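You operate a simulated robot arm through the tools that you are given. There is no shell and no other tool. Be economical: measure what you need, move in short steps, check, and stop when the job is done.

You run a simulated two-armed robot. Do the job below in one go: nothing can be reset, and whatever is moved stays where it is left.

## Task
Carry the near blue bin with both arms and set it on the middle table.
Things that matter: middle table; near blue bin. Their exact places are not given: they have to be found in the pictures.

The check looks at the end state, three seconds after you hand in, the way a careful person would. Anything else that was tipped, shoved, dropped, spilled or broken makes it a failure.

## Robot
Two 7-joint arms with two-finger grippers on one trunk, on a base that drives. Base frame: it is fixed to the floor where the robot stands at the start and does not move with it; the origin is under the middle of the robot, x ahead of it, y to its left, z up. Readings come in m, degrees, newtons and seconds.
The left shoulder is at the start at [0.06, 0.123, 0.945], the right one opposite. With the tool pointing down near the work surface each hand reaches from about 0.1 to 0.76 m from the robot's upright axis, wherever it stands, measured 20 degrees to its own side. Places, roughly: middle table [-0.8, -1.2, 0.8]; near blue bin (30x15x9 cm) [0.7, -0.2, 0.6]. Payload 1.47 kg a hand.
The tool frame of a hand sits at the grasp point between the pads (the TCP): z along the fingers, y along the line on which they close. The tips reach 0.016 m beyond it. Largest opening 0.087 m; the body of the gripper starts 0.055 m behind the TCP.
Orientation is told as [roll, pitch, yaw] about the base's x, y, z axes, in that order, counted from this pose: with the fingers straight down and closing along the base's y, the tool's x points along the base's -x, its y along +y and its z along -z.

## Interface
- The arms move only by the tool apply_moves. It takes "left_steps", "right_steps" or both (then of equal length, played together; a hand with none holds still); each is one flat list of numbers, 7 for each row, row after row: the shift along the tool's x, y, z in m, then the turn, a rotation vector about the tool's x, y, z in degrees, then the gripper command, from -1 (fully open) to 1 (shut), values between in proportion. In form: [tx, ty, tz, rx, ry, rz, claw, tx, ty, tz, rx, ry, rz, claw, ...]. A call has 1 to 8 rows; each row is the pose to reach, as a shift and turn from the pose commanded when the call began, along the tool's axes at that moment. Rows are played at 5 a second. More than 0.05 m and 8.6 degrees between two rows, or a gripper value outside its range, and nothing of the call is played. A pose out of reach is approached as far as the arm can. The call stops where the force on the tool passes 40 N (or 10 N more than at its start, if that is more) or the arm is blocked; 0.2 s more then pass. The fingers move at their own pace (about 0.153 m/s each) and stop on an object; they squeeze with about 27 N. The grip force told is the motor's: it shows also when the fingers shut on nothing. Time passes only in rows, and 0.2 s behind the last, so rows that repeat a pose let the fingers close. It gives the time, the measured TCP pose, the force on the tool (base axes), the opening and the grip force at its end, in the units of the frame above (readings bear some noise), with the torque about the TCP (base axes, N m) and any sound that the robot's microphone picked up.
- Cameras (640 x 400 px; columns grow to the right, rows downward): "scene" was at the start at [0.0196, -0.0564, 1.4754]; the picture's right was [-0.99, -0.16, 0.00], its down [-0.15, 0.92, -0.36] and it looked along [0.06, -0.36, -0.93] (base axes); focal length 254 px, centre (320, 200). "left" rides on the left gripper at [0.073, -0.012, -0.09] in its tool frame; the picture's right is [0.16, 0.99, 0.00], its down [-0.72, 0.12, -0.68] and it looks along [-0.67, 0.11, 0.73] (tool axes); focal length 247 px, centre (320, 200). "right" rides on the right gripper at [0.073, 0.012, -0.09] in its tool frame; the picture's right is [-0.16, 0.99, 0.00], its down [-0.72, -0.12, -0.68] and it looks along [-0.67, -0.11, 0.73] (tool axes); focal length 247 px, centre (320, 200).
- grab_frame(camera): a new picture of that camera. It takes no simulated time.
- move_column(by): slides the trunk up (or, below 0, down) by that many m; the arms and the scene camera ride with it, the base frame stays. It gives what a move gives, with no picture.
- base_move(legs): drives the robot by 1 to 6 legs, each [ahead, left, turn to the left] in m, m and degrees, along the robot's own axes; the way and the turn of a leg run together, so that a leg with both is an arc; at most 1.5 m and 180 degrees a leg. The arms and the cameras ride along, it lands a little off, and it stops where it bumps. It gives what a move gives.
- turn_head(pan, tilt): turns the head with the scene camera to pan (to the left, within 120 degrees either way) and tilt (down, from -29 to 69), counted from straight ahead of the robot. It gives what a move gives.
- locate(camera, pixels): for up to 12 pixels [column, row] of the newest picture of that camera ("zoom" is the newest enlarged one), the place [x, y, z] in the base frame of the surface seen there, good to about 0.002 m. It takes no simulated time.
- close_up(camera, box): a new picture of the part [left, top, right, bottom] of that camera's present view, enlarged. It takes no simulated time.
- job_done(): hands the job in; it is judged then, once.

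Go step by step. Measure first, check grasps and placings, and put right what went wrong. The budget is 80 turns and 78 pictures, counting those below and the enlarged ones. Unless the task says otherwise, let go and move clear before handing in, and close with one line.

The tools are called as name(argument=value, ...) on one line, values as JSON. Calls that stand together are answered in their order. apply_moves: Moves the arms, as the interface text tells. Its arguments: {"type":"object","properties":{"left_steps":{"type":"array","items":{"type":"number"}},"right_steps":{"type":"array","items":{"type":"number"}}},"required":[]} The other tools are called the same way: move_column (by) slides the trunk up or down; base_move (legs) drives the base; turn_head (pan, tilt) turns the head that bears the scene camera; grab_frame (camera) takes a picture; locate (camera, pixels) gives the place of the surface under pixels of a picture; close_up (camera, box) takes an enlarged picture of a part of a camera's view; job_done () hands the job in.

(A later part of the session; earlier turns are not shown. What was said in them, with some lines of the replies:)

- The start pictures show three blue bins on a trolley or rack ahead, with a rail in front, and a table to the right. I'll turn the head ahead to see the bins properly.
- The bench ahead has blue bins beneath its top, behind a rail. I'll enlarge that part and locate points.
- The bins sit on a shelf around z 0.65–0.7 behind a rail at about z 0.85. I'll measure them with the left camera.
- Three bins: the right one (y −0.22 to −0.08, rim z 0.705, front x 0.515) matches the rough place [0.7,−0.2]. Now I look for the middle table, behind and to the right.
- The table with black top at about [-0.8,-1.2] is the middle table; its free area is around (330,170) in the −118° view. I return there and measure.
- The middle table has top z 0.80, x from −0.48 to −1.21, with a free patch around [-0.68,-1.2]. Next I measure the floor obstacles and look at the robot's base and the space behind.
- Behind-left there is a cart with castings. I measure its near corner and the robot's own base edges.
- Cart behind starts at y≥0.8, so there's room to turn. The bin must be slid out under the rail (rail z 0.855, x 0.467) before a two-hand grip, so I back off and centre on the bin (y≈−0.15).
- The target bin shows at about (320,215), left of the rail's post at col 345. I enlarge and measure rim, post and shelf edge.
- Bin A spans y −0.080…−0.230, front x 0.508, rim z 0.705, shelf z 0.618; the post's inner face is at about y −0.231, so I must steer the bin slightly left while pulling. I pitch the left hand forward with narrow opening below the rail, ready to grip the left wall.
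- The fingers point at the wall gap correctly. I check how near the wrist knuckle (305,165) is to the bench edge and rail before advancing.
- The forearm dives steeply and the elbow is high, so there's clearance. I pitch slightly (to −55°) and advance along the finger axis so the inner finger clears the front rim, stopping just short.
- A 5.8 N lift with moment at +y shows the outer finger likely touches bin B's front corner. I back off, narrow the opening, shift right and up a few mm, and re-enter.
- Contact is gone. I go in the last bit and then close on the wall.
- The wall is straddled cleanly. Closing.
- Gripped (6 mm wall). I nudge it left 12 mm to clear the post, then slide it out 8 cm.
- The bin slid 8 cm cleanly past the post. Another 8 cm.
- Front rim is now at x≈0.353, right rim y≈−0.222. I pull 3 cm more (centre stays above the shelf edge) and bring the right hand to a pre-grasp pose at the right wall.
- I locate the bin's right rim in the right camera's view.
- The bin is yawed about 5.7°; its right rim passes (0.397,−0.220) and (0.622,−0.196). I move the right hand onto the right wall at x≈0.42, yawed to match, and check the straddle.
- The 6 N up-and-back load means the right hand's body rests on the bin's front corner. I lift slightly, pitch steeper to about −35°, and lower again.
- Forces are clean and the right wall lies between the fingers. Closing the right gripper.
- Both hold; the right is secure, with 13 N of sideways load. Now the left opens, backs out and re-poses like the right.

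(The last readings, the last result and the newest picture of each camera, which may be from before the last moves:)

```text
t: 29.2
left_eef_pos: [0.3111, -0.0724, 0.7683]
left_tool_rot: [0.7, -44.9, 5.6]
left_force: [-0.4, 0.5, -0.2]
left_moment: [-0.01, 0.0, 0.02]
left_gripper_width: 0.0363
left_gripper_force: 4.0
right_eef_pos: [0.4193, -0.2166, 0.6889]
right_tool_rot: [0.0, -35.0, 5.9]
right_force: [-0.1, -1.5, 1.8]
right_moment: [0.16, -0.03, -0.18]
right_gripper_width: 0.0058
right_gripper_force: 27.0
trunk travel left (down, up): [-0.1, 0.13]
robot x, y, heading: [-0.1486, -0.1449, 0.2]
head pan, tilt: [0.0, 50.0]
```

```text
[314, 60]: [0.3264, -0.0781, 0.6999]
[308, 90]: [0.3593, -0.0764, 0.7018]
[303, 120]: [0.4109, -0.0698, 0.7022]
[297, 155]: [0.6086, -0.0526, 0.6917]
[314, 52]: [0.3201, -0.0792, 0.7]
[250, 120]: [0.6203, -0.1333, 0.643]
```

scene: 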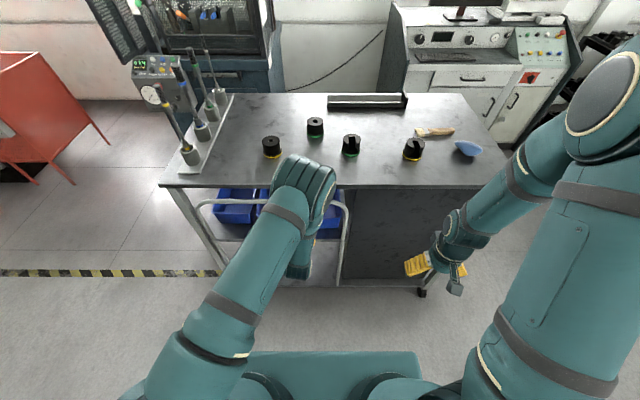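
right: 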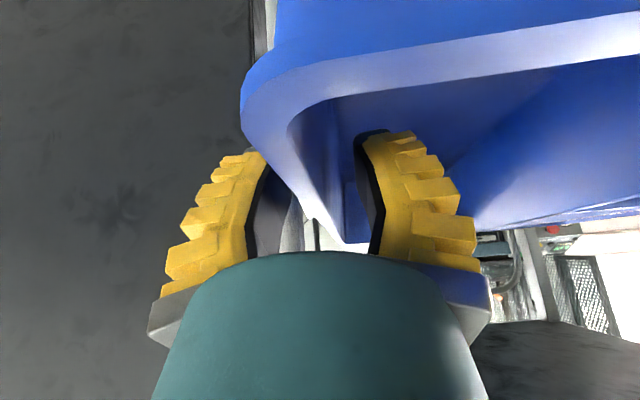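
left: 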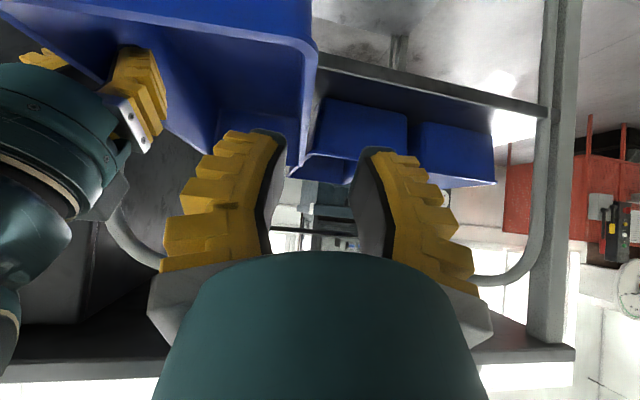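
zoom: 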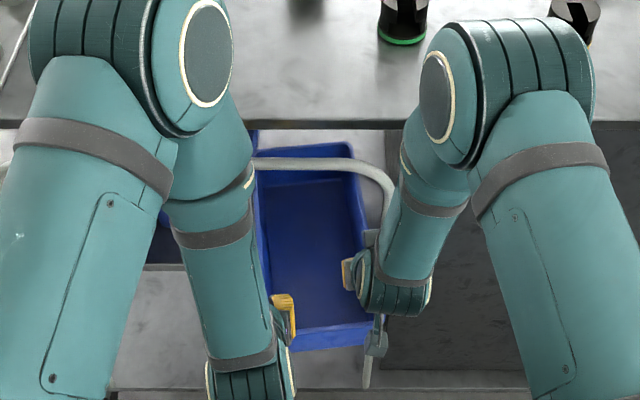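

Left outer rim runs through (0.411,−0.070). I bring the left hand over to x≈0.418 and down onto the wall.

apply_moves(left_steps=[-0.0251, -0.0035, 0.0251, 0, 5, 0, 0.31, -0.0502, -0.007, 0.0502, 0, 10, 0, 0.31, -0.0753, -0.0104, 0.0753, 0, 10, 0, 0.31, -0.047, -0.0104, 0.1036, 0, 10, 0, 0.31, -0.033, -0.0104, 0.1177, 0, 10, 0, 0.31, -0.0187, -0.0104, 0.1319, 0, 10, 0, 0.31])

grab_frame(camera="left")

```text
t: 30.6
left_eef_pos: [0.4205, -0.0683, 0.6869]
left_tool_rot: [0.6, -35.0, 5.7]
left_force: [-0.4, -0.2, -0.2]
left_moment: [-0.01, 0.02, 0.01]
left_gripper_width: 0.0362
left_gripper_force: 4.8
right_eef_pos: [0.4194, -0.2171, 0.6875]
right_tool_rot: [0.1, -35.0, 5.9]
right_force: [-0.4, -1.1, 0.3]
right_moment: [0.13, 0.01, -0.15]
right_gripper_width: 0.0061
right_gripper_force: 27.0
trunk travel left (down, up): [-0.1, 0.13]
robot x, y, heading: [-0.1522, -0.1501, 0.1]
head pan, tilt: [0.0, 50.0]
```

```text
44 pictures are left
```

left: 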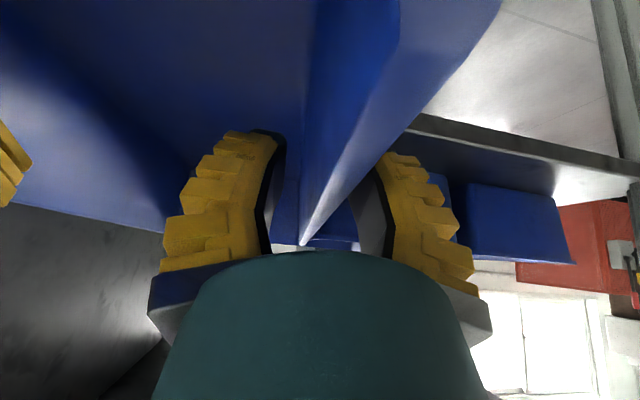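

The left wall is between the fingers, a few mm off centre. I shift −4 mm and close.

apply_moves(left_steps=[0, -0.004, 0, 0, 0, 0, 0.31, 0, -0.004, 0, 0, 0, 0, 1, 0, -0.004, 0, 0, 0, 0, 1, 0, -0.004, 0, 0, 0, 0, 1], right_steps=[0, 0, 0, 0, 0, 0, 1, 0, 0, 0, 0, 0, 0, 1, 0, 0, 0, 0, 0, 0, 1, 0, 0, 0, 0, 0, 0, 1])

```text
t: 31.6
left_eef_pos: [0.419, -0.072, 0.6874]
left_tool_rot: [0.6, -35.1, 5.7]
left_force: [-0.9, 6.3, 5.2]
left_moment: [-0.19, -0.08, 0.37]
left_gripper_width: 0.0062
left_gripper_force: 27.1
right_eef_pos: [0.4193, -0.2167, 0.6893]
right_tool_rot: [0.0, -34.9, 5.9]
right_force: [0.4, -5.0, 0.2]
right_moment: [0.14, -0.07, -0.21]
right_gripper_width: 0.006
right_gripper_force: 26.8
trunk travel left (down, up): [-0.1, 0.13]
robot x, y, heading: [-0.1523, -0.1502, 0.1]
head pan, tilt: [0.0, 50.0]
```

Both hands hold with low internal load. Lift 2 cm with the trunk.

move_column(by=0.02)

close_up(camera="scene", box=[200, 140, 440, 290])

```text
t: 32.3
left_eef_pos: [0.4206, -0.0712, 0.7062]
left_tool_rot: [0.7, -35.1, 5.7]
left_force: [-0.6, 2.3, 4.8]
left_moment: [0.03, 0.14, -0.11]
left_gripper_width: 0.0058
left_gripper_force: 27.1
right_eef_pos: [0.4197, -0.2174, 0.7093]
right_tool_rot: [-0.1, -35.1, 5.9]
right_force: [2.1, -4.1, -0.3]
right_moment: [0.07, -0.26, -0.1]
right_gripper_width: 0.0059
right_gripper_force: 27.3
trunk travel left (down, up): [-0.12, 0.11]
robot x, y, heading: [-0.1523, -0.1459, 0.2]
head pan, tilt: [0.0, 50.0]
```

```text
2.67 times, centred on (320, 215) of scene
```

zoom: 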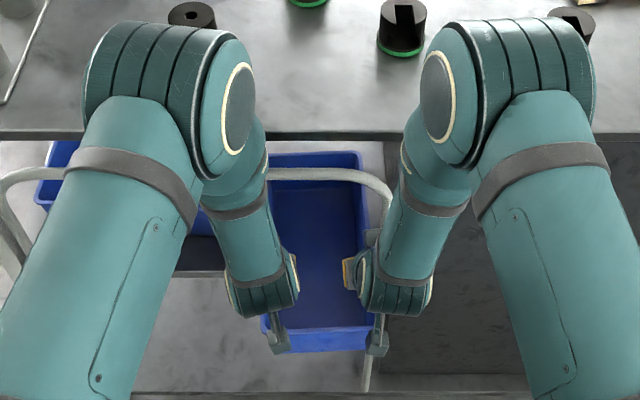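

Both still grip. I check whether the far end is level before backing out.

locate(camera="zoom", pixels=[[320, 327], [320, 168], [315, 155], [355, 160], [270, 158], [363, 260], [320, 250], [278, 330], [365, 325]])

```text
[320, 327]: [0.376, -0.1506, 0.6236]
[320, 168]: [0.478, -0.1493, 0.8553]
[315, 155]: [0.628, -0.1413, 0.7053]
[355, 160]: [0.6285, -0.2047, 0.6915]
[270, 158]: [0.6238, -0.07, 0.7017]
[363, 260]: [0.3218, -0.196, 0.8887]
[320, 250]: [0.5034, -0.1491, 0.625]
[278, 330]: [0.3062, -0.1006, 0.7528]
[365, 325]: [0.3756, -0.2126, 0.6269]
```

The bin's floor still reads z≈0.624, so the bin may have stayed down while the pads slid up. I look from both hand cameras.

grab_frame(camera="left")

grab_frame(camera="right")

locate(camera="left", pixels=[[390, 40], [350, 160], [310, 230], [450, 60], [200, 60]])

```text
42 pictures are left
```

left: 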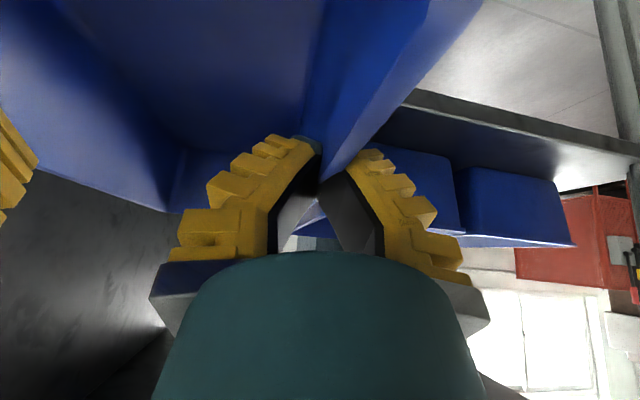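

```text
41 pictures are left
```

right: 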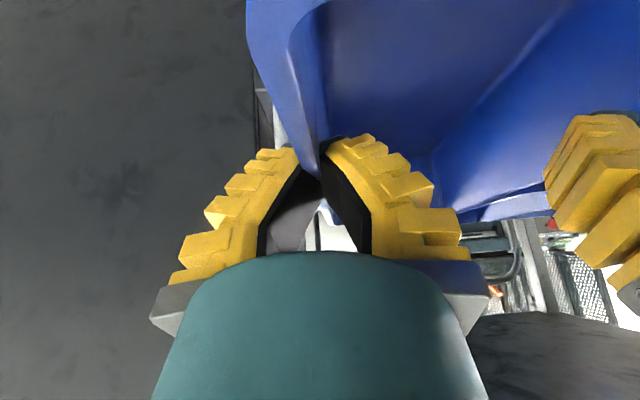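

```text
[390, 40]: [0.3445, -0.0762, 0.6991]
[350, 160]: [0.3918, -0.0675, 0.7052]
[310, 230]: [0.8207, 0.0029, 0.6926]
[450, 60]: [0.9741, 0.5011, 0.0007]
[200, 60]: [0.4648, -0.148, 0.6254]
```

The pads slid up to the rim; the bin didn't rise. I regrip deeper one hand at a time (right first, left holding).

apply_moves(right_steps=[0, 0, 0, 0, 0, 0, 0.31, 0, 0, 0, 0, 0, 0, 0.31, 0.008, 0, 0.0115, 0, 0, 0, 0.31, 0.0161, 0, 0.0229, 0, 0, 0, 0.31, 0.0161, 0, 0.0229, 0, 0, 0, 1, 0.0161, 0, 0.0229, 0, 0, 0, 1, 0.0161, 0, 0.0229, 0, 0, 0, 1])

apply_moves(left_steps=[0, 0, 0, 0, 0, 0, 0.31, 0, 0, 0, 0, 0, 0, 0.31, 0.008, 0, 0.0115, 0, 0, 0, 0.31, 0.0161, 0, 0.0229, 0, 0, 0, 0.31, 0.0161, 0, 0.0229, 0, 0, 0, 1, 0.0161, 0, 0.0229, 0, 0, 0, 1, 0.0161, 0, 0.0229, 0, 0, 0, 1])

grab_frame(camera="left")

```text
t: 33.9
left_eef_pos: [0.4203, -0.0738, 0.7067]
left_tool_rot: [0.6, -35.1, 5.6]
left_force: [-0.1, 2.8, 5.1]
left_moment: [0.02, -0.29, 0.02]
left_gripper_width: 0.0065
left_gripper_force: 27.3
right_eef_pos: [0.4182, -0.2175, 0.6817]
right_tool_rot: [0.0, -35.1, 5.8]
right_force: [0.9, -6.9, 4.4]
right_moment: [0.21, -0.14, -0.43]
right_gripper_width: 0.0058
right_gripper_force: 26.8
trunk travel left (down, up): [-0.12, 0.11]
robot x, y, heading: [-0.1484, -0.1467, 0.2]
head pan, tilt: [0.0, 50.0]
```

```text
t: 35.5
left_eef_pos: [0.4199, -0.0702, 0.6799]
left_tool_rot: [0.6, -35.1, 5.7]
left_force: [-0.6, 2.5, 4.5]
left_moment: [-0.26, -0.17, 0.33]
left_gripper_width: 0.0058
left_gripper_force: 26.6
right_eef_pos: [0.4177, -0.2161, 0.6817]
right_tool_rot: [0.0, -35.0, 6.0]
right_force: [0.2, 1.4, 4.1]
right_moment: [0.18, -0.2, -0.12]
right_gripper_width: 0.0057
right_gripper_force: 26.6
trunk travel left (down, up): [-0.12, 0.11]
robot x, y, heading: [-0.1518, -0.1499, 0.3]
head pan, tilt: [0.0, 50.0]
```

```text
40 pictures are left
```

left: 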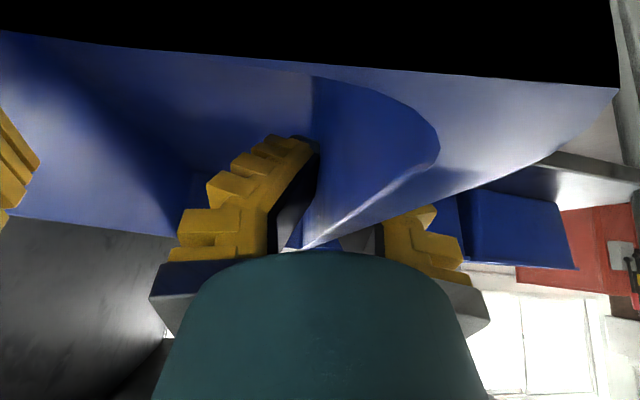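

Both re-gripped deeper. I lift 1 cm with the arms and read the forces.

apply_moves(left_steps=[-0.0029, 0, -0.0041, 0, 0, 0, 1, -0.0057, 0, -0.0082, 0, 0, 0, 1, -0.0057, 0, -0.0082, 0, 0, 0, 1], right_steps=[-0.0029, 0, -0.0041, 0, 0, 0, 1, -0.0057, 0, -0.0082, 0, 0, 0, 1, -0.0057, 0, -0.0082, 0, 0, 0, 1])

close_up(camera="scene", box=[200, 140, 440, 290])

locate(camera="zoom", pixels=[[320, 325], [320, 250], [315, 155], [320, 345], [310, 335], [340, 332], [280, 180], [355, 190]])

```text
t: 36.3
left_eef_pos: [0.4209, -0.0719, 0.69]
left_tool_rot: [0.7, -35.1, 5.7]
left_force: [0.7, -1.3, -0.5]
left_moment: [-0.22, -0.16, 0.34]
left_gripper_width: 0.0061
left_gripper_force: 27.3
right_eef_pos: [0.4174, -0.2164, 0.6918]
right_tool_rot: [0.0, -34.9, 5.9]
right_force: [-1.0, 0.0, -2.0]
right_moment: [0.12, 0.28, -0.12]
right_gripper_width: 0.0059
right_gripper_force: 26.8
trunk travel left (down, up): [-0.12, 0.11]
robot x, y, heading: [-0.1509, -0.1481, 0.4]
head pan, tilt: [0.0, 50.0]
```

```text
2.67 times, centred on (320, 215) of scene
```

zoom: 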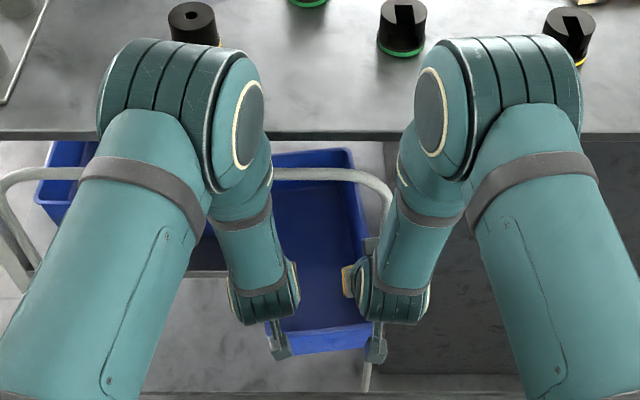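

```text
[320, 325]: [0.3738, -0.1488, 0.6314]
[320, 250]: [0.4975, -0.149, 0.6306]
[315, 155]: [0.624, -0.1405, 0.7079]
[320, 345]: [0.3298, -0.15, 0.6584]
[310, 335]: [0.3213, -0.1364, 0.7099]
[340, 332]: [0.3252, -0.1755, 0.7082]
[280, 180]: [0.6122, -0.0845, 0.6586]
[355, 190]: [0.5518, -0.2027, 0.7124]
```

The bin now rises with the hands (floor 0.624→0.631) and weighs little. Lift another 1 cm and shift 1 cm right/2 cm back with the arms.

apply_moves(left_steps=[-0.0029, 0, -0.0041, 0, 0, 0, 1, -0.0057, 0, -0.0082, 0, 0, 0, 1, -0.0016, -0.004, -0.011, 0, 0, 0, 1, 0.0025, -0.008, -0.0139, 0, 0, 0, 1, 0.0107, -0.008, -0.0197, 0, 0, 0, 1], right_steps=[-0.0029, 0, -0.0041, 0, 0, 0, 1, -0.0057, 0, -0.0082, 0, 0, 0, 1, -0.0016, -0.004, -0.011, 0, 0, 0, 1, 0.0025, -0.008, -0.0139, 0, 0, 0, 1, 0.0107, -0.008, -0.0197, 0, 0, 0, 1])

close_up(camera="scene", box=[200, 140, 440, 290])

locate(camera="zoom", pixels=[[320, 325], [320, 250], [315, 155], [310, 345], [340, 342], [320, 200], [355, 190], [270, 160]])

```text
t: 37.5
left_eef_pos: [0.4014, -0.0837, 0.6993]
left_tool_rot: [0.6, -35.0, 5.8]
left_force: [0.6, 2.8, 0.5]
left_moment: [-0.21, 0.02, 0.32]
left_gripper_width: 0.0062
left_gripper_force: 27.0
right_eef_pos: [0.3989, -0.2264, 0.7011]
right_tool_rot: [0.0, -35.1, 5.8]
right_force: [-0.9, -2.5, -2.4]
right_moment: [0.12, 0.11, -0.14]
right_gripper_width: 0.0059
right_gripper_force: 26.5
trunk travel left (down, up): [-0.12, 0.11]
robot x, y, heading: [-0.1529, -0.1486, 0.4]
head pan, tilt: [0.0, 50.0]
```

```text
2.67 times, centred on (320, 215) of scene
```

zoom: 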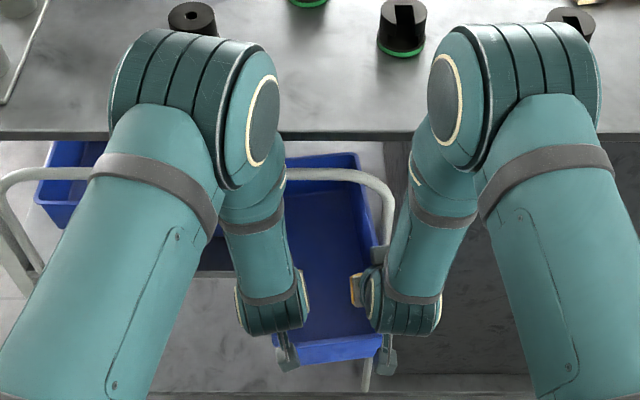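

```text
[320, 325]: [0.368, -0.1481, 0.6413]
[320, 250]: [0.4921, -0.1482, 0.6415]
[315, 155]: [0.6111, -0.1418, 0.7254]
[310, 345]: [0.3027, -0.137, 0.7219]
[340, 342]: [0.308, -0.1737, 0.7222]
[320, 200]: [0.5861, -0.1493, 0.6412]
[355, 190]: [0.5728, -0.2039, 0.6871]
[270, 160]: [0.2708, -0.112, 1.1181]
```

The bin is level and 17 mm clear of the shelf (floor z 0.641 front to back). I back the base out 0.28 m.

base_move(legs=[[-0.1, 0, 0], [-0.18, 0, 0]])

grab_frame(camera="scene")

locate(camera="scene", pixels=[[318, 265], [318, 230], [322, 248], [325, 213], [310, 268]])

```text
t: 39.7
left_eef_pos: [0.1258, -0.0834, 0.6996]
left_tool_rot: [0.6, -35.1, 5.8]
left_force: [0.7, 9.5, 0.4]
left_moment: [-0.2, -0.02, 0.39]
left_gripper_width: 0.0061
left_gripper_force: 27.5
right_eef_pos: [0.1227, -0.2266, 0.7002]
right_tool_rot: [0.0, -35.0, 5.9]
right_force: [-0.8, -10.2, -1.6]
right_moment: [0.1, 0.14, -0.22]
right_gripper_width: 0.0059
right_gripper_force: 27.5
trunk travel left (down, up): [-0.12, 0.11]
robot x, y, heading: [-0.426, -0.1486, 0.2]
head pan, tilt: [0.0, 50.0]
```

```text
37 pictures are left
```

scene: 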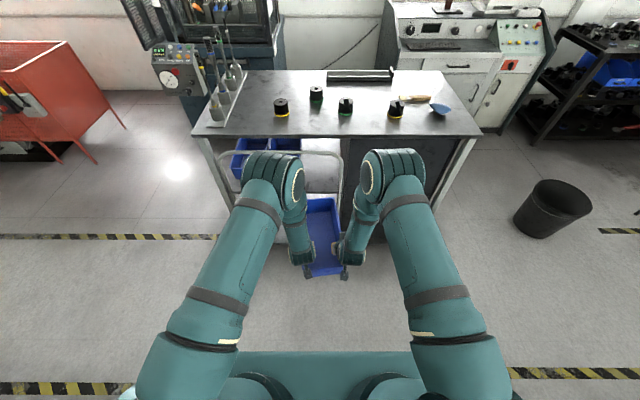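

```text
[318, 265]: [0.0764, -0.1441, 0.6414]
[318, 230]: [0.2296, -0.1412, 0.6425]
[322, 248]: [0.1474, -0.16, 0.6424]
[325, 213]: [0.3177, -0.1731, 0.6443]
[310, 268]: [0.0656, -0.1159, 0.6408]
```

Bin is out, level and held. I raise it 14 cm slowly with the arms.

apply_moves(left_steps=[-0.01, 0, -0.0143, 0, 0, 0, 1, -0.02, 0, -0.0287, 0, 0, 0, 1, -0.03, 0, -0.043, 0, 0, 0, 1, -0.04, 0, -0.0573, 0, 0, 0, 1, -0.05, 0, -0.0717, 0, 0, 0, 1, -0.06, 0, -0.086, 0, 0, 0, 1, -0.07, 0, -0.1003, 0, 0, 0, 1, -0.08, 0, -0.1147, 0, 0, 0, 1], right_steps=[-0.01, 0, -0.0143, 0, 0, 0, 1, -0.02, 0, -0.0287, 0, 0, 0, 1, -0.03, 0, -0.043, 0, 0, 0, 1, -0.04, 0, -0.0573, 0, 0, 0, 1, -0.05, 0, -0.0717, 0, 0, 0, 1, -0.06, 0, -0.086, 0, 0, 0, 1, -0.07, 0, -0.1003, 0, 0, 0, 1, -0.08, 0, -0.1147, 0, 0, 0, 1])

move_column(by=0.03)

grab_frame(camera="scene")

grab_frame(camera="left")

```text
t: 41.5
left_eef_pos: [0.1257, -0.0847, 0.8401]
left_tool_rot: [0.7, -35.0, 5.7]
left_force: [0.9, 6.7, -0.9]
left_moment: [-0.22, 0.12, 0.3]
left_gripper_width: 0.0061
left_gripper_force: 26.8
right_eef_pos: [0.1217, -0.2276, 0.8393]
right_tool_rot: [-0.2, -35.0, 5.9]
right_force: [-1.0, -7.1, -1.4]
right_moment: [0.18, 0.03, -0.29]
right_gripper_width: 0.0063
right_gripper_force: 26.2
trunk travel left (down, up): [-0.12, 0.11]
robot x, y, heading: [-0.4267, -0.148, 0.1]
head pan, tilt: [0.0, 50.0]
```

```text
t: 42.3
left_eef_pos: [0.1264, -0.0839, 0.8683]
left_tool_rot: [0.5, -35.0, 5.8]
left_force: [1.6, 8.0, -2.1]
left_moment: [-0.21, 0.05, 0.32]
left_gripper_width: 0.0061
left_gripper_force: 26.7
right_eef_pos: [0.1227, -0.2274, 0.8694]
right_tool_rot: [0.0, -35.0, 5.9]
right_force: [-0.5, -7.8, -1.0]
right_moment: [0.16, 0.1, -0.23]
right_gripper_width: 0.0058
right_gripper_force: 27.2
trunk travel left (down, up): [-0.15, 0.08]
robot x, y, heading: [-0.4266, -0.1507, 0.4]
head pan, tilt: [0.0, 50.0]
```

```text
36 pictures are left
```

scene: 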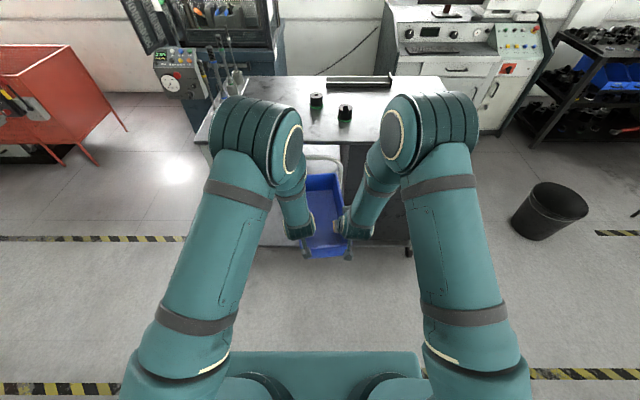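

```text
35 pictures are left
```

left: 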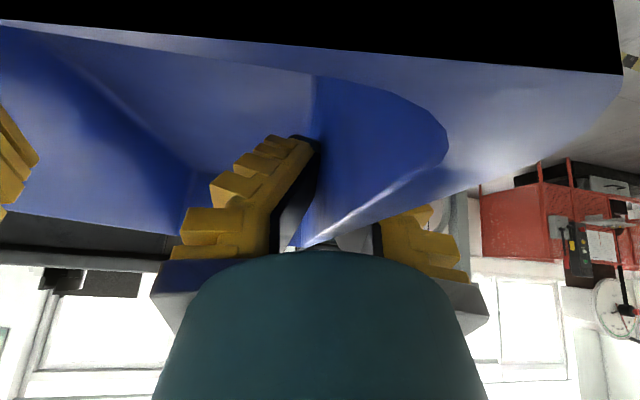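

Grip is firm and the rise was level. Raise the trunk 8 cm more, then turn right 70° with the bin over the aisle.

move_column(by=0.08)

base_move(legs=[[0, 0.1, 0], [0, 0, -35], [0, 0, -35]])

grab_frame(camera="scene")

```text
t: 43.5
left_eef_pos: [0.1259, -0.0836, 0.9481]
left_tool_rot: [0.6, -34.9, 5.8]
left_force: [0.4, 8.7, -0.7]
left_moment: [-0.18, 0.01, 0.35]
left_gripper_width: 0.0057
left_gripper_force: 26.8
right_eef_pos: [0.1229, -0.2282, 0.9513]
right_tool_rot: [0.1, -35.0, 5.8]
right_force: [-1.1, -9.6, -1.0]
right_moment: [0.15, 0.14, -0.28]
right_gripper_width: 0.0061
right_gripper_force: 27.0
trunk travel left (down, up): [-0.23, 0.0]
robot x, y, heading: [-0.4245, -0.1529, -0.0]
head pan, tilt: [0.0, 50.0]
```

```text
t: 48.3
left_eef_pos: [-0.1763, -0.549, 0.95]
left_tool_rot: [0.5, -35.1, -64.4]
left_force: [9.5, 3.7, -0.9]
left_moment: [-0.02, 0.17, 0.36]
left_gripper_width: 0.0059
left_gripper_force: 27.4
right_eef_pos: [-0.3139, -0.5946, 0.9504]
right_tool_rot: [0.1, -34.9, -64.2]
right_force: [-11.6, -2.2, -2.0]
right_moment: [0.17, -0.1, -0.3]
right_gripper_width: 0.0062
right_gripper_force: 27.3
trunk travel left (down, up): [-0.23, 0.0]
robot x, y, heading: [-0.4313, -0.0516, -69.8]
head pan, tilt: [0.0, 50.0]
```

```text
34 pictures are left
```

scene: 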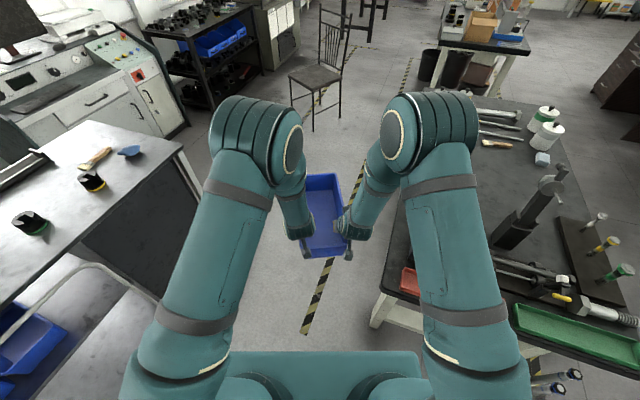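

Held firmly over the aisle. Now shift into the aisle (+x 0.42), finish the turn, and advance to y≈−0.6.

base_move(legs=[[0.144, 0.4, 0], [0, 0, -20], [0.55, 0, 0]])

grab_frame(camera="scene")

```text
t: 56.2
left_eef_pos: [0.0656, -1.1441, 0.9491]
left_tool_rot: [0.7, -35.0, -84.7]
left_force: [3.9, 0.3, -1.8]
left_moment: [0.04, 0.22, 0.3]
left_gripper_width: 0.0058
left_gripper_force: 26.5
right_eef_pos: [-0.0794, -1.1403, 0.9491]
right_tool_rot: [-0.1, -34.9, -84.6]
right_force: [-4.0, 0.4, -1.6]
right_moment: [0.13, -0.18, -0.27]
right_gripper_width: 0.0057
right_gripper_force: 27.4
trunk travel left (down, up): [-0.23, 0.0]
robot x, y, heading: [-0.0005, -0.5909, -90.1]
head pan, tilt: [0.0, 50.0]
```

```text
33 pictures are left
```

scene: 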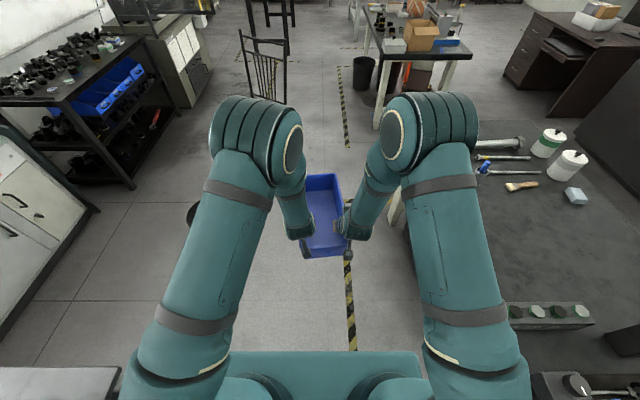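

At (0,−0.59) facing −y. I measure table objects around the target spot.

locate(camera="scene", pixels=[[483, 165], [520, 187], [575, 195], [505, 158], [550, 310], [590, 305], [520, 250], [500, 220], [600, 240], [512, 303], [565, 165], [485, 190]])

base_move(legs=[[0.61, 0.2, 0]])

grab_frame(camera="scene")

```text
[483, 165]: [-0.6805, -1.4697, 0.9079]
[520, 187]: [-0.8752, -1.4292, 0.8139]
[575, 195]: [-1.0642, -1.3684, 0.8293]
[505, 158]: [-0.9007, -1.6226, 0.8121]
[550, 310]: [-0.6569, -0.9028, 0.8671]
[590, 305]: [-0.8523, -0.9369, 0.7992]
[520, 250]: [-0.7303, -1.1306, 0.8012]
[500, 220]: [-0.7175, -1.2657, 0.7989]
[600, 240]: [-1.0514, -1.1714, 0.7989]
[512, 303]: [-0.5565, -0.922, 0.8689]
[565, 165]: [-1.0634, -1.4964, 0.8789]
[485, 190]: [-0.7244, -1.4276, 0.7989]
```

```text
t: 59.8
left_eef_pos: [0.2628, -1.7507, 0.9483]
left_tool_rot: [0.6, -34.9, -84.5]
left_force: [0.1, -0.8, -1.8]
left_moment: [0.05, 0.26, 0.31]
left_gripper_width: 0.0062
left_gripper_force: 26.4
right_eef_pos: [0.1201, -1.7461, 0.9491]
right_tool_rot: [0.0, -34.9, -84.2]
right_force: [-1.2, 0.4, -1.5]
right_moment: [0.13, -0.15, -0.25]
right_gripper_width: 0.0058
right_gripper_force: 27.0
trunk travel left (down, up): [-0.23, 0.0]
robot x, y, heading: [0.1988, -1.1957, -90.1]
head pan, tilt: [0.0, 50.0]
```

```text
32 pictures are left
```

scene: 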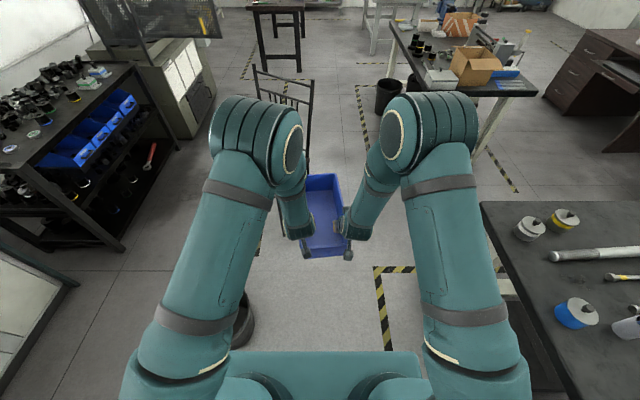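

The waste basket shows at (243,320) beside the base; I check its distance and the small pots before turning.

locate(camera="scene", pixels=[[245, 310], [243, 340], [252, 325], [575, 303], [563, 310], [530, 230], [565, 218], [625, 325], [590, 252], [505, 250]])

```text
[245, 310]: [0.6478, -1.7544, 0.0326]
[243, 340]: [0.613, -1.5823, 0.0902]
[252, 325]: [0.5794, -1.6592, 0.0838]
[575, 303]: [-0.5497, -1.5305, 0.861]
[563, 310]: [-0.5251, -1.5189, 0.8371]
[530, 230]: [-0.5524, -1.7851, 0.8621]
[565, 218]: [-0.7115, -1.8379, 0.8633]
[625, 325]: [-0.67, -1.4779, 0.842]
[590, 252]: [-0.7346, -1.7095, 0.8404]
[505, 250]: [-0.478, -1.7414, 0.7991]
```

All clear: the basket is ≥0.15 m off and pots are lower than the bin's bottom (~0.886) or out of the swing. Turning right 90°.

base_move(legs=[[0, 0, -45], [0, 0, -45]])

grab_frame(camera="scene")

locate(camera="scene", pixels=[[320, 245], [325, 195], [312, 258], [335, 255], [310, 180], [337, 180], [325, 172]])

```text
t: 64.3
left_eef_pos: [-0.3545, -1.2587, 0.9497]
left_tool_rot: [0.6, -34.9, -174.8]
left_force: [-1.2, 0.0, -0.3]
left_moment: [0.21, -0.01, 0.29]
left_gripper_width: 0.0057
left_gripper_force: 26.7
right_eef_pos: [-0.3505, -1.113, 0.9496]
right_tool_rot: [0.0, -35.0, -174.7]
right_force: [0.8, 1.0, -1.4]
right_moment: [-0.21, -0.1, -0.26]
right_gripper_width: 0.0062
right_gripper_force: 27.3
trunk travel left (down, up): [-0.23, 0.0]
robot x, y, heading: [0.2033, -1.1971, 179.6]
head pan, tilt: [0.0, 50.0]
```

```text
31 pictures are left
```

scene: 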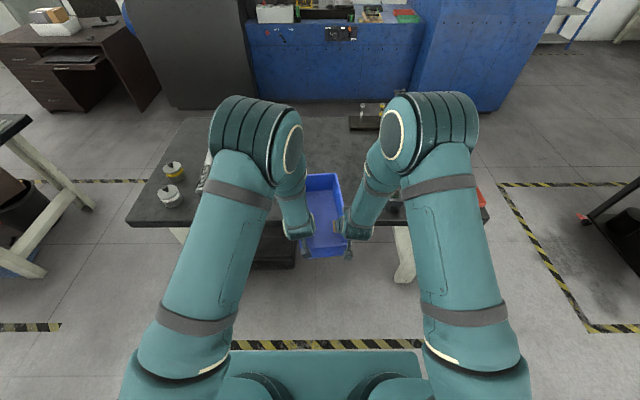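

```text
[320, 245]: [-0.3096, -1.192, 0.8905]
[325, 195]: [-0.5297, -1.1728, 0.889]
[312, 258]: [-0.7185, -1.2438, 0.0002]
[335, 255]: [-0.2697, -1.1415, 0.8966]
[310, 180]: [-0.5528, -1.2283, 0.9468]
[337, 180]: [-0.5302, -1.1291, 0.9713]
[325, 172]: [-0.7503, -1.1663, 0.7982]
```

The bin hangs level in front of the table (floor z 0.89, far end x −0.555). Drive ahead 0.28 m over the free spot.

base_move(legs=[[0.28, 0, 0]])

grab_frame(camera="scene")

locate(camera="scene", pixels=[[320, 245], [325, 195], [335, 252], [310, 180], [345, 200], [280, 195], [325, 165]])

```text
t: 66.3
left_eef_pos: [-0.6371, -1.2587, 0.9487]
left_tool_rot: [0.6, -35.1, -174.5]
left_force: [-1.3, 0.0, -1.9]
left_moment: [0.25, -0.01, 0.31]
left_gripper_width: 0.0061
left_gripper_force: 27.5
right_eef_pos: [-0.6337, -1.1133, 0.9493]
right_tool_rot: [0.0, -34.9, -174.4]
right_force: [0.5, -0.1, -2.1]
right_moment: [-0.19, -0.11, -0.27]
right_gripper_width: 0.0062
right_gripper_force: 26.8
trunk travel left (down, up): [-0.23, 0.0]
robot x, y, heading: [-0.0815, -1.1986, 180.0]
head pan, tilt: [0.0, 50.0]
```

```text
30 pictures are left
```

scene: 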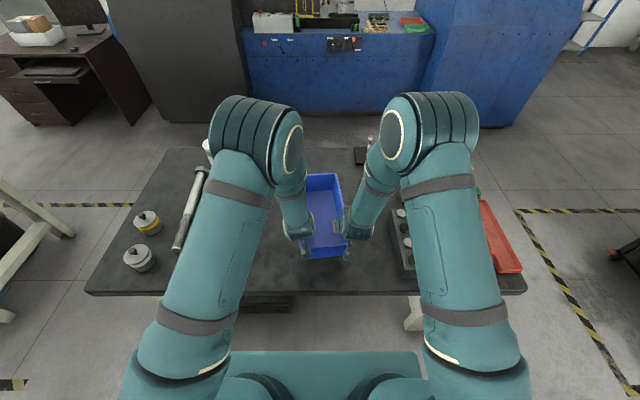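

```text
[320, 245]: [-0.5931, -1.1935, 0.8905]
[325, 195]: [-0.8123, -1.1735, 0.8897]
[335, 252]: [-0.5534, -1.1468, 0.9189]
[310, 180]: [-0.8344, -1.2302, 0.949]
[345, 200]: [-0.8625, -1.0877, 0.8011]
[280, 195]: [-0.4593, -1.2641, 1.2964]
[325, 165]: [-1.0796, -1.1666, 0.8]
```

Bin is over the free patch (x −0.54…−0.84, y ≈ −1.27…−1.09), bottom ≈0.884. Lower the trunk 7 cm, then the rest with the arms.

move_column(by=-0.07)

grab_frame(camera="scene")

locate(camera="scene", pixels=[[320, 245], [325, 195], [318, 220]])

```text
t: 67.4
left_eef_pos: [-0.6362, -1.259, 0.8795]
left_tool_rot: [0.6, -35.0, -174.5]
left_force: [-0.3, -0.5, -1.3]
left_moment: [0.24, -0.02, 0.27]
left_gripper_width: 0.0061
left_gripper_force: 26.6
right_eef_pos: [-0.6325, -1.114, 0.8792]
right_tool_rot: [0.0, -35.0, -174.4]
right_force: [0.5, 0.0, -2.4]
right_moment: [-0.2, -0.13, -0.27]
right_gripper_width: 0.006
right_gripper_force: 27.3
trunk travel left (down, up): [-0.16, 0.07]
robot x, y, heading: [-0.0842, -1.1963, 180.0]
head pan, tilt: [0.0, 50.0]
```

```text
29 pictures are left
```

scene: 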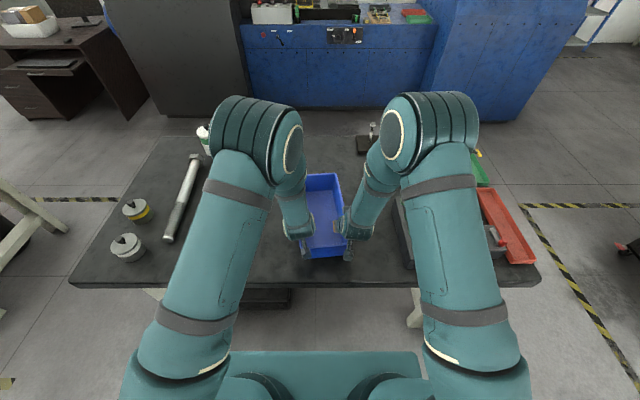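

```text
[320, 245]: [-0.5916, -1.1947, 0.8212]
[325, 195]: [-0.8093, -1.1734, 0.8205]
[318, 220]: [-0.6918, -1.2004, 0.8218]
```

Floor reads 0.821; about 14 mm to go. Lower with the arms in small rows.

apply_moves(left_steps=[0.0029, 0, 0.0041, 0, 0, 0, 1, 0.0057, 0, 0.0082, 0, 0, 0, 1, 0.0075, 0, 0.0106, 0, 0, 0, 1, 0.0083, 0, 0.0119, 0, 0, 0, 1], right_steps=[0.0029, 0, 0.0041, 0, 0, 0, 1, 0.0057, 0, 0.0082, 0, 0, 0, 1, 0.0075, 0, 0.0106, 0, 0, 0, 1, 0.0083, 0, 0.0119, 0, 0, 0, 1])

grab_frame(camera="scene")

locate(camera="scene", pixels=[[320, 245], [325, 195], [318, 220]])

```text
t: 68.4
left_eef_pos: [-0.6367, -1.2586, 0.8643]
left_tool_rot: [0.6, -35.1, -174.4]
left_force: [-0.2, 1.8, -1.2]
left_moment: [0.25, -0.12, 0.31]
left_gripper_width: 0.006
left_gripper_force: 26.8
right_eef_pos: [-0.6334, -1.1143, 0.8654]
right_tool_rot: [-0.1, -35.1, -174.5]
right_force: [-0.1, -3.1, -2.4]
right_moment: [-0.22, -0.06, -0.25]
right_gripper_width: 0.0061
right_gripper_force: 26.8
trunk travel left (down, up): [-0.16, 0.07]
robot x, y, heading: [-0.0858, -1.1914, 179.6]
head pan, tilt: [0.0, 50.0]
```

```text
28 pictures are left
```

scene: 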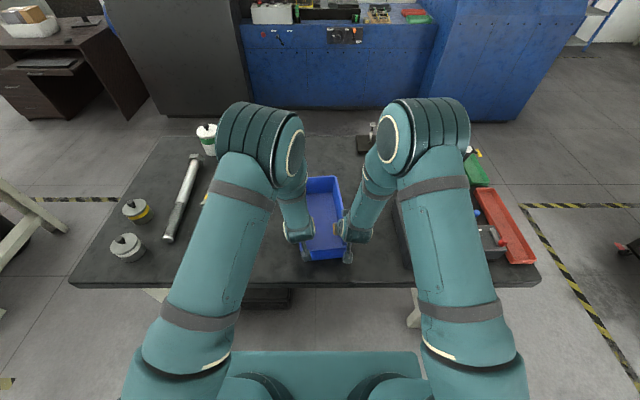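

```text
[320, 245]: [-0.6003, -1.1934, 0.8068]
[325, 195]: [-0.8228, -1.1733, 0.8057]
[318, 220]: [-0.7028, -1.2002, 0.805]
```

Floor reads 0.806, essentially at contact. I press 3 mm more to confirm.

apply_moves(left_steps=[0.0009, 0, 0.0012, 0, 0, 0, 1, 0.0017, 0, 0.0025, 0, 0, 0, 1, 0.0017, 0, 0.0025, 0, 0, 0, 1], right_steps=[0.0009, 0, 0.0012, 0, 0, 0, 1, 0.0017, 0, 0.0025, 0, 0, 0, 1, 0.0017, 0, 0.0025, 0, 0, 0, 1])

```text
t: 69.2
left_eef_pos: [-0.6374, -1.2581, 0.8619]
left_tool_rot: [0.6, -35.1, -174.5]
left_force: [0.7, 4.2, -1.3]
left_moment: [0.2, 0.5, 0.31]
left_gripper_width: 0.0061
left_gripper_force: 26.4
right_eef_pos: [-0.633, -1.114, 0.8633]
right_tool_rot: [0.0, -35.2, -174.3]
right_force: [-1.6, -3.7, 4.2]
right_moment: [-0.3, 0.46, -0.26]
right_gripper_width: 0.006
right_gripper_force: 26.9
trunk travel left (down, up): [-0.16, 0.07]
robot x, y, heading: [-0.0836, -1.1943, 179.9]
head pan, tilt: [0.0, 50.0]
```

Contact is felt (Fz up, pitch moments). Release both and rise straight up.

apply_moves(left_steps=[0, 0, 0, 0, 0, 0, 0.5, 0, 0, 0, 0, 0, 0, 0.31, 0, 0, 0, 0, 0, 0, 0.31, -0.0115, 0, -0.0164, 0, 0, 0, 0.31, -0.023, 0, -0.0328, 0, 0, 0, 0.31, -0.0402, 0, -0.0573, 0, 0, 0, 0.31, -0.0574, 0, -0.0819, 0, 0, 0, 0.31], right_steps=[0, 0, 0, 0, 0, 0, 0.5, 0, 0, 0, 0, 0, 0, 0.31, 0, 0, 0, 0, 0, 0, 0.31, -0.0115, 0, -0.0164, 0, 0, 0, 0.31, -0.023, 0, -0.0328, 0, 0, 0, 0.31, -0.0402, 0, -0.0573, 0, 0, 0, 0.31, -0.0574, 0, -0.0819, 0, 0, 0, 0.31])

grab_frame(camera="scene")

```text
t: 70.8
left_eef_pos: [-0.6371, -1.2578, 0.9637]
left_tool_rot: [0.6, -35.0, -174.5]
left_force: [0.6, 0.1, 1.0]
left_moment: [0.02, 0.04, 0.01]
left_gripper_width: 0.0363
left_gripper_force: 4.5
right_eef_pos: [-0.6317, -1.1127, 0.9615]
right_tool_rot: [0.0, -35.1, -174.5]
right_force: [0.4, 0.3, -0.1]
right_moment: [-0.01, 0.0, 0.03]
right_gripper_width: 0.0362
right_gripper_force: 4.6
trunk travel left (down, up): [-0.16, 0.07]
robot x, y, heading: [-0.0847, -1.1951, 179.8]
head pan, tilt: [0.0, 50.0]
```

```text
27 pictures are left
```

scene: 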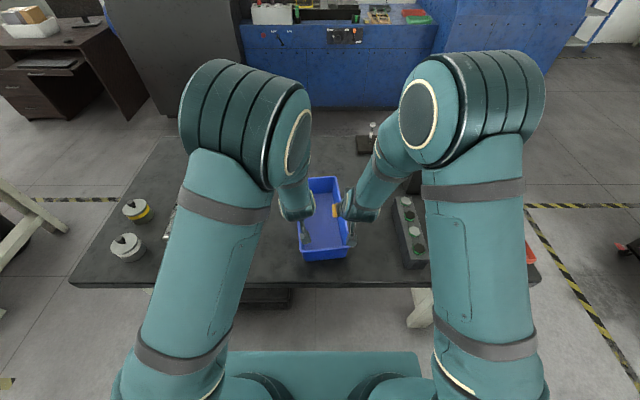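

The hands are free, and the bin stays put at (322,220). I back the base off 0.35 m and check the result.

base_move(legs=[[-0.3, 0, 0]])

turn_head(pan=0, tilt=38)

grab_frame(camera="scene")

grab_frame(camera="left")

```text
t: 72.8
left_eef_pos: [-0.3334, -1.2595, 0.9626]
left_tool_rot: [0.6, -35.0, -174.2]
left_force: [0.5, 0.0, 0.6]
left_moment: [0.02, 0.0, -0.01]
left_gripper_width: 0.0362
left_gripper_force: 4.5
right_eef_pos: [-0.3285, -1.1152, 0.9616]
right_tool_rot: [0.0, -35.0, -174.2]
right_force: [0.7, -0.1, 0.3]
right_moment: [0.0, -0.01, -0.02]
right_gripper_width: 0.0361
right_gripper_force: 4.4
trunk travel left (down, up): [-0.16, 0.07]
robot x, y, heading: [0.2185, -1.192, -179.7]
head pan, tilt: [0.0, 50.0]
```

```text
t: 73.6
left_eef_pos: [-0.3342, -1.2601, 0.9624]
left_tool_rot: [0.7, -34.9, -174.3]
left_force: [-0.1, 0.1, 0.3]
left_moment: [0.01, 0.02, -0.01]
left_gripper_width: 0.0363
left_gripper_force: 5.1
right_eef_pos: [-0.3299, -1.1159, 0.9613]
right_tool_rot: [-0.2, -34.9, -174.3]
right_force: [0.2, 0.0, 0.0]
right_moment: [0.0, 0.02, -0.03]
right_gripper_width: 0.0359
right_gripper_force: 3.7
trunk travel left (down, up): [-0.16, 0.07]
robot x, y, heading: [0.2213, -1.1964, -179.8]
head pan, tilt: [0.0, 38.0]
```

```text
26 pictures are left
```

scene: 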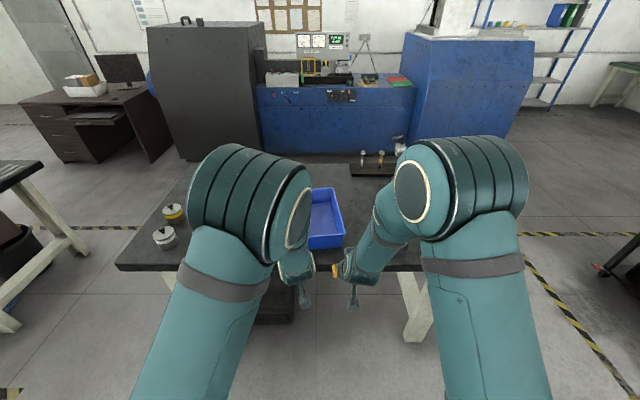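

```text
25 pictures are left
```

left: 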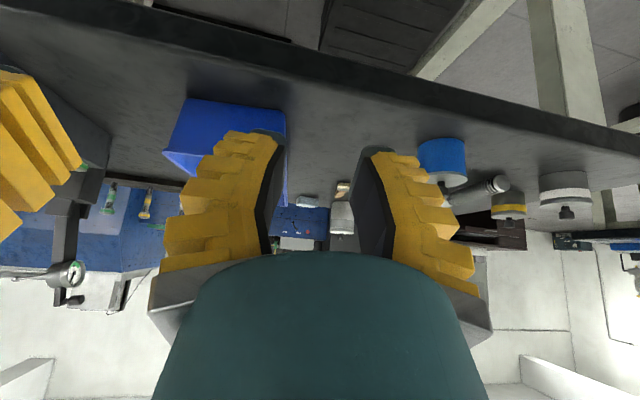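

The bin stands flat on the middle table, with nothing else there disturbed and both hands clear. Handing in.

job_done()

```text
The job is handed in.
```

The near blue bin now stands level on the middle table's free area; both hands have let go and moved clear, and I saw nothing else knocked or moved.
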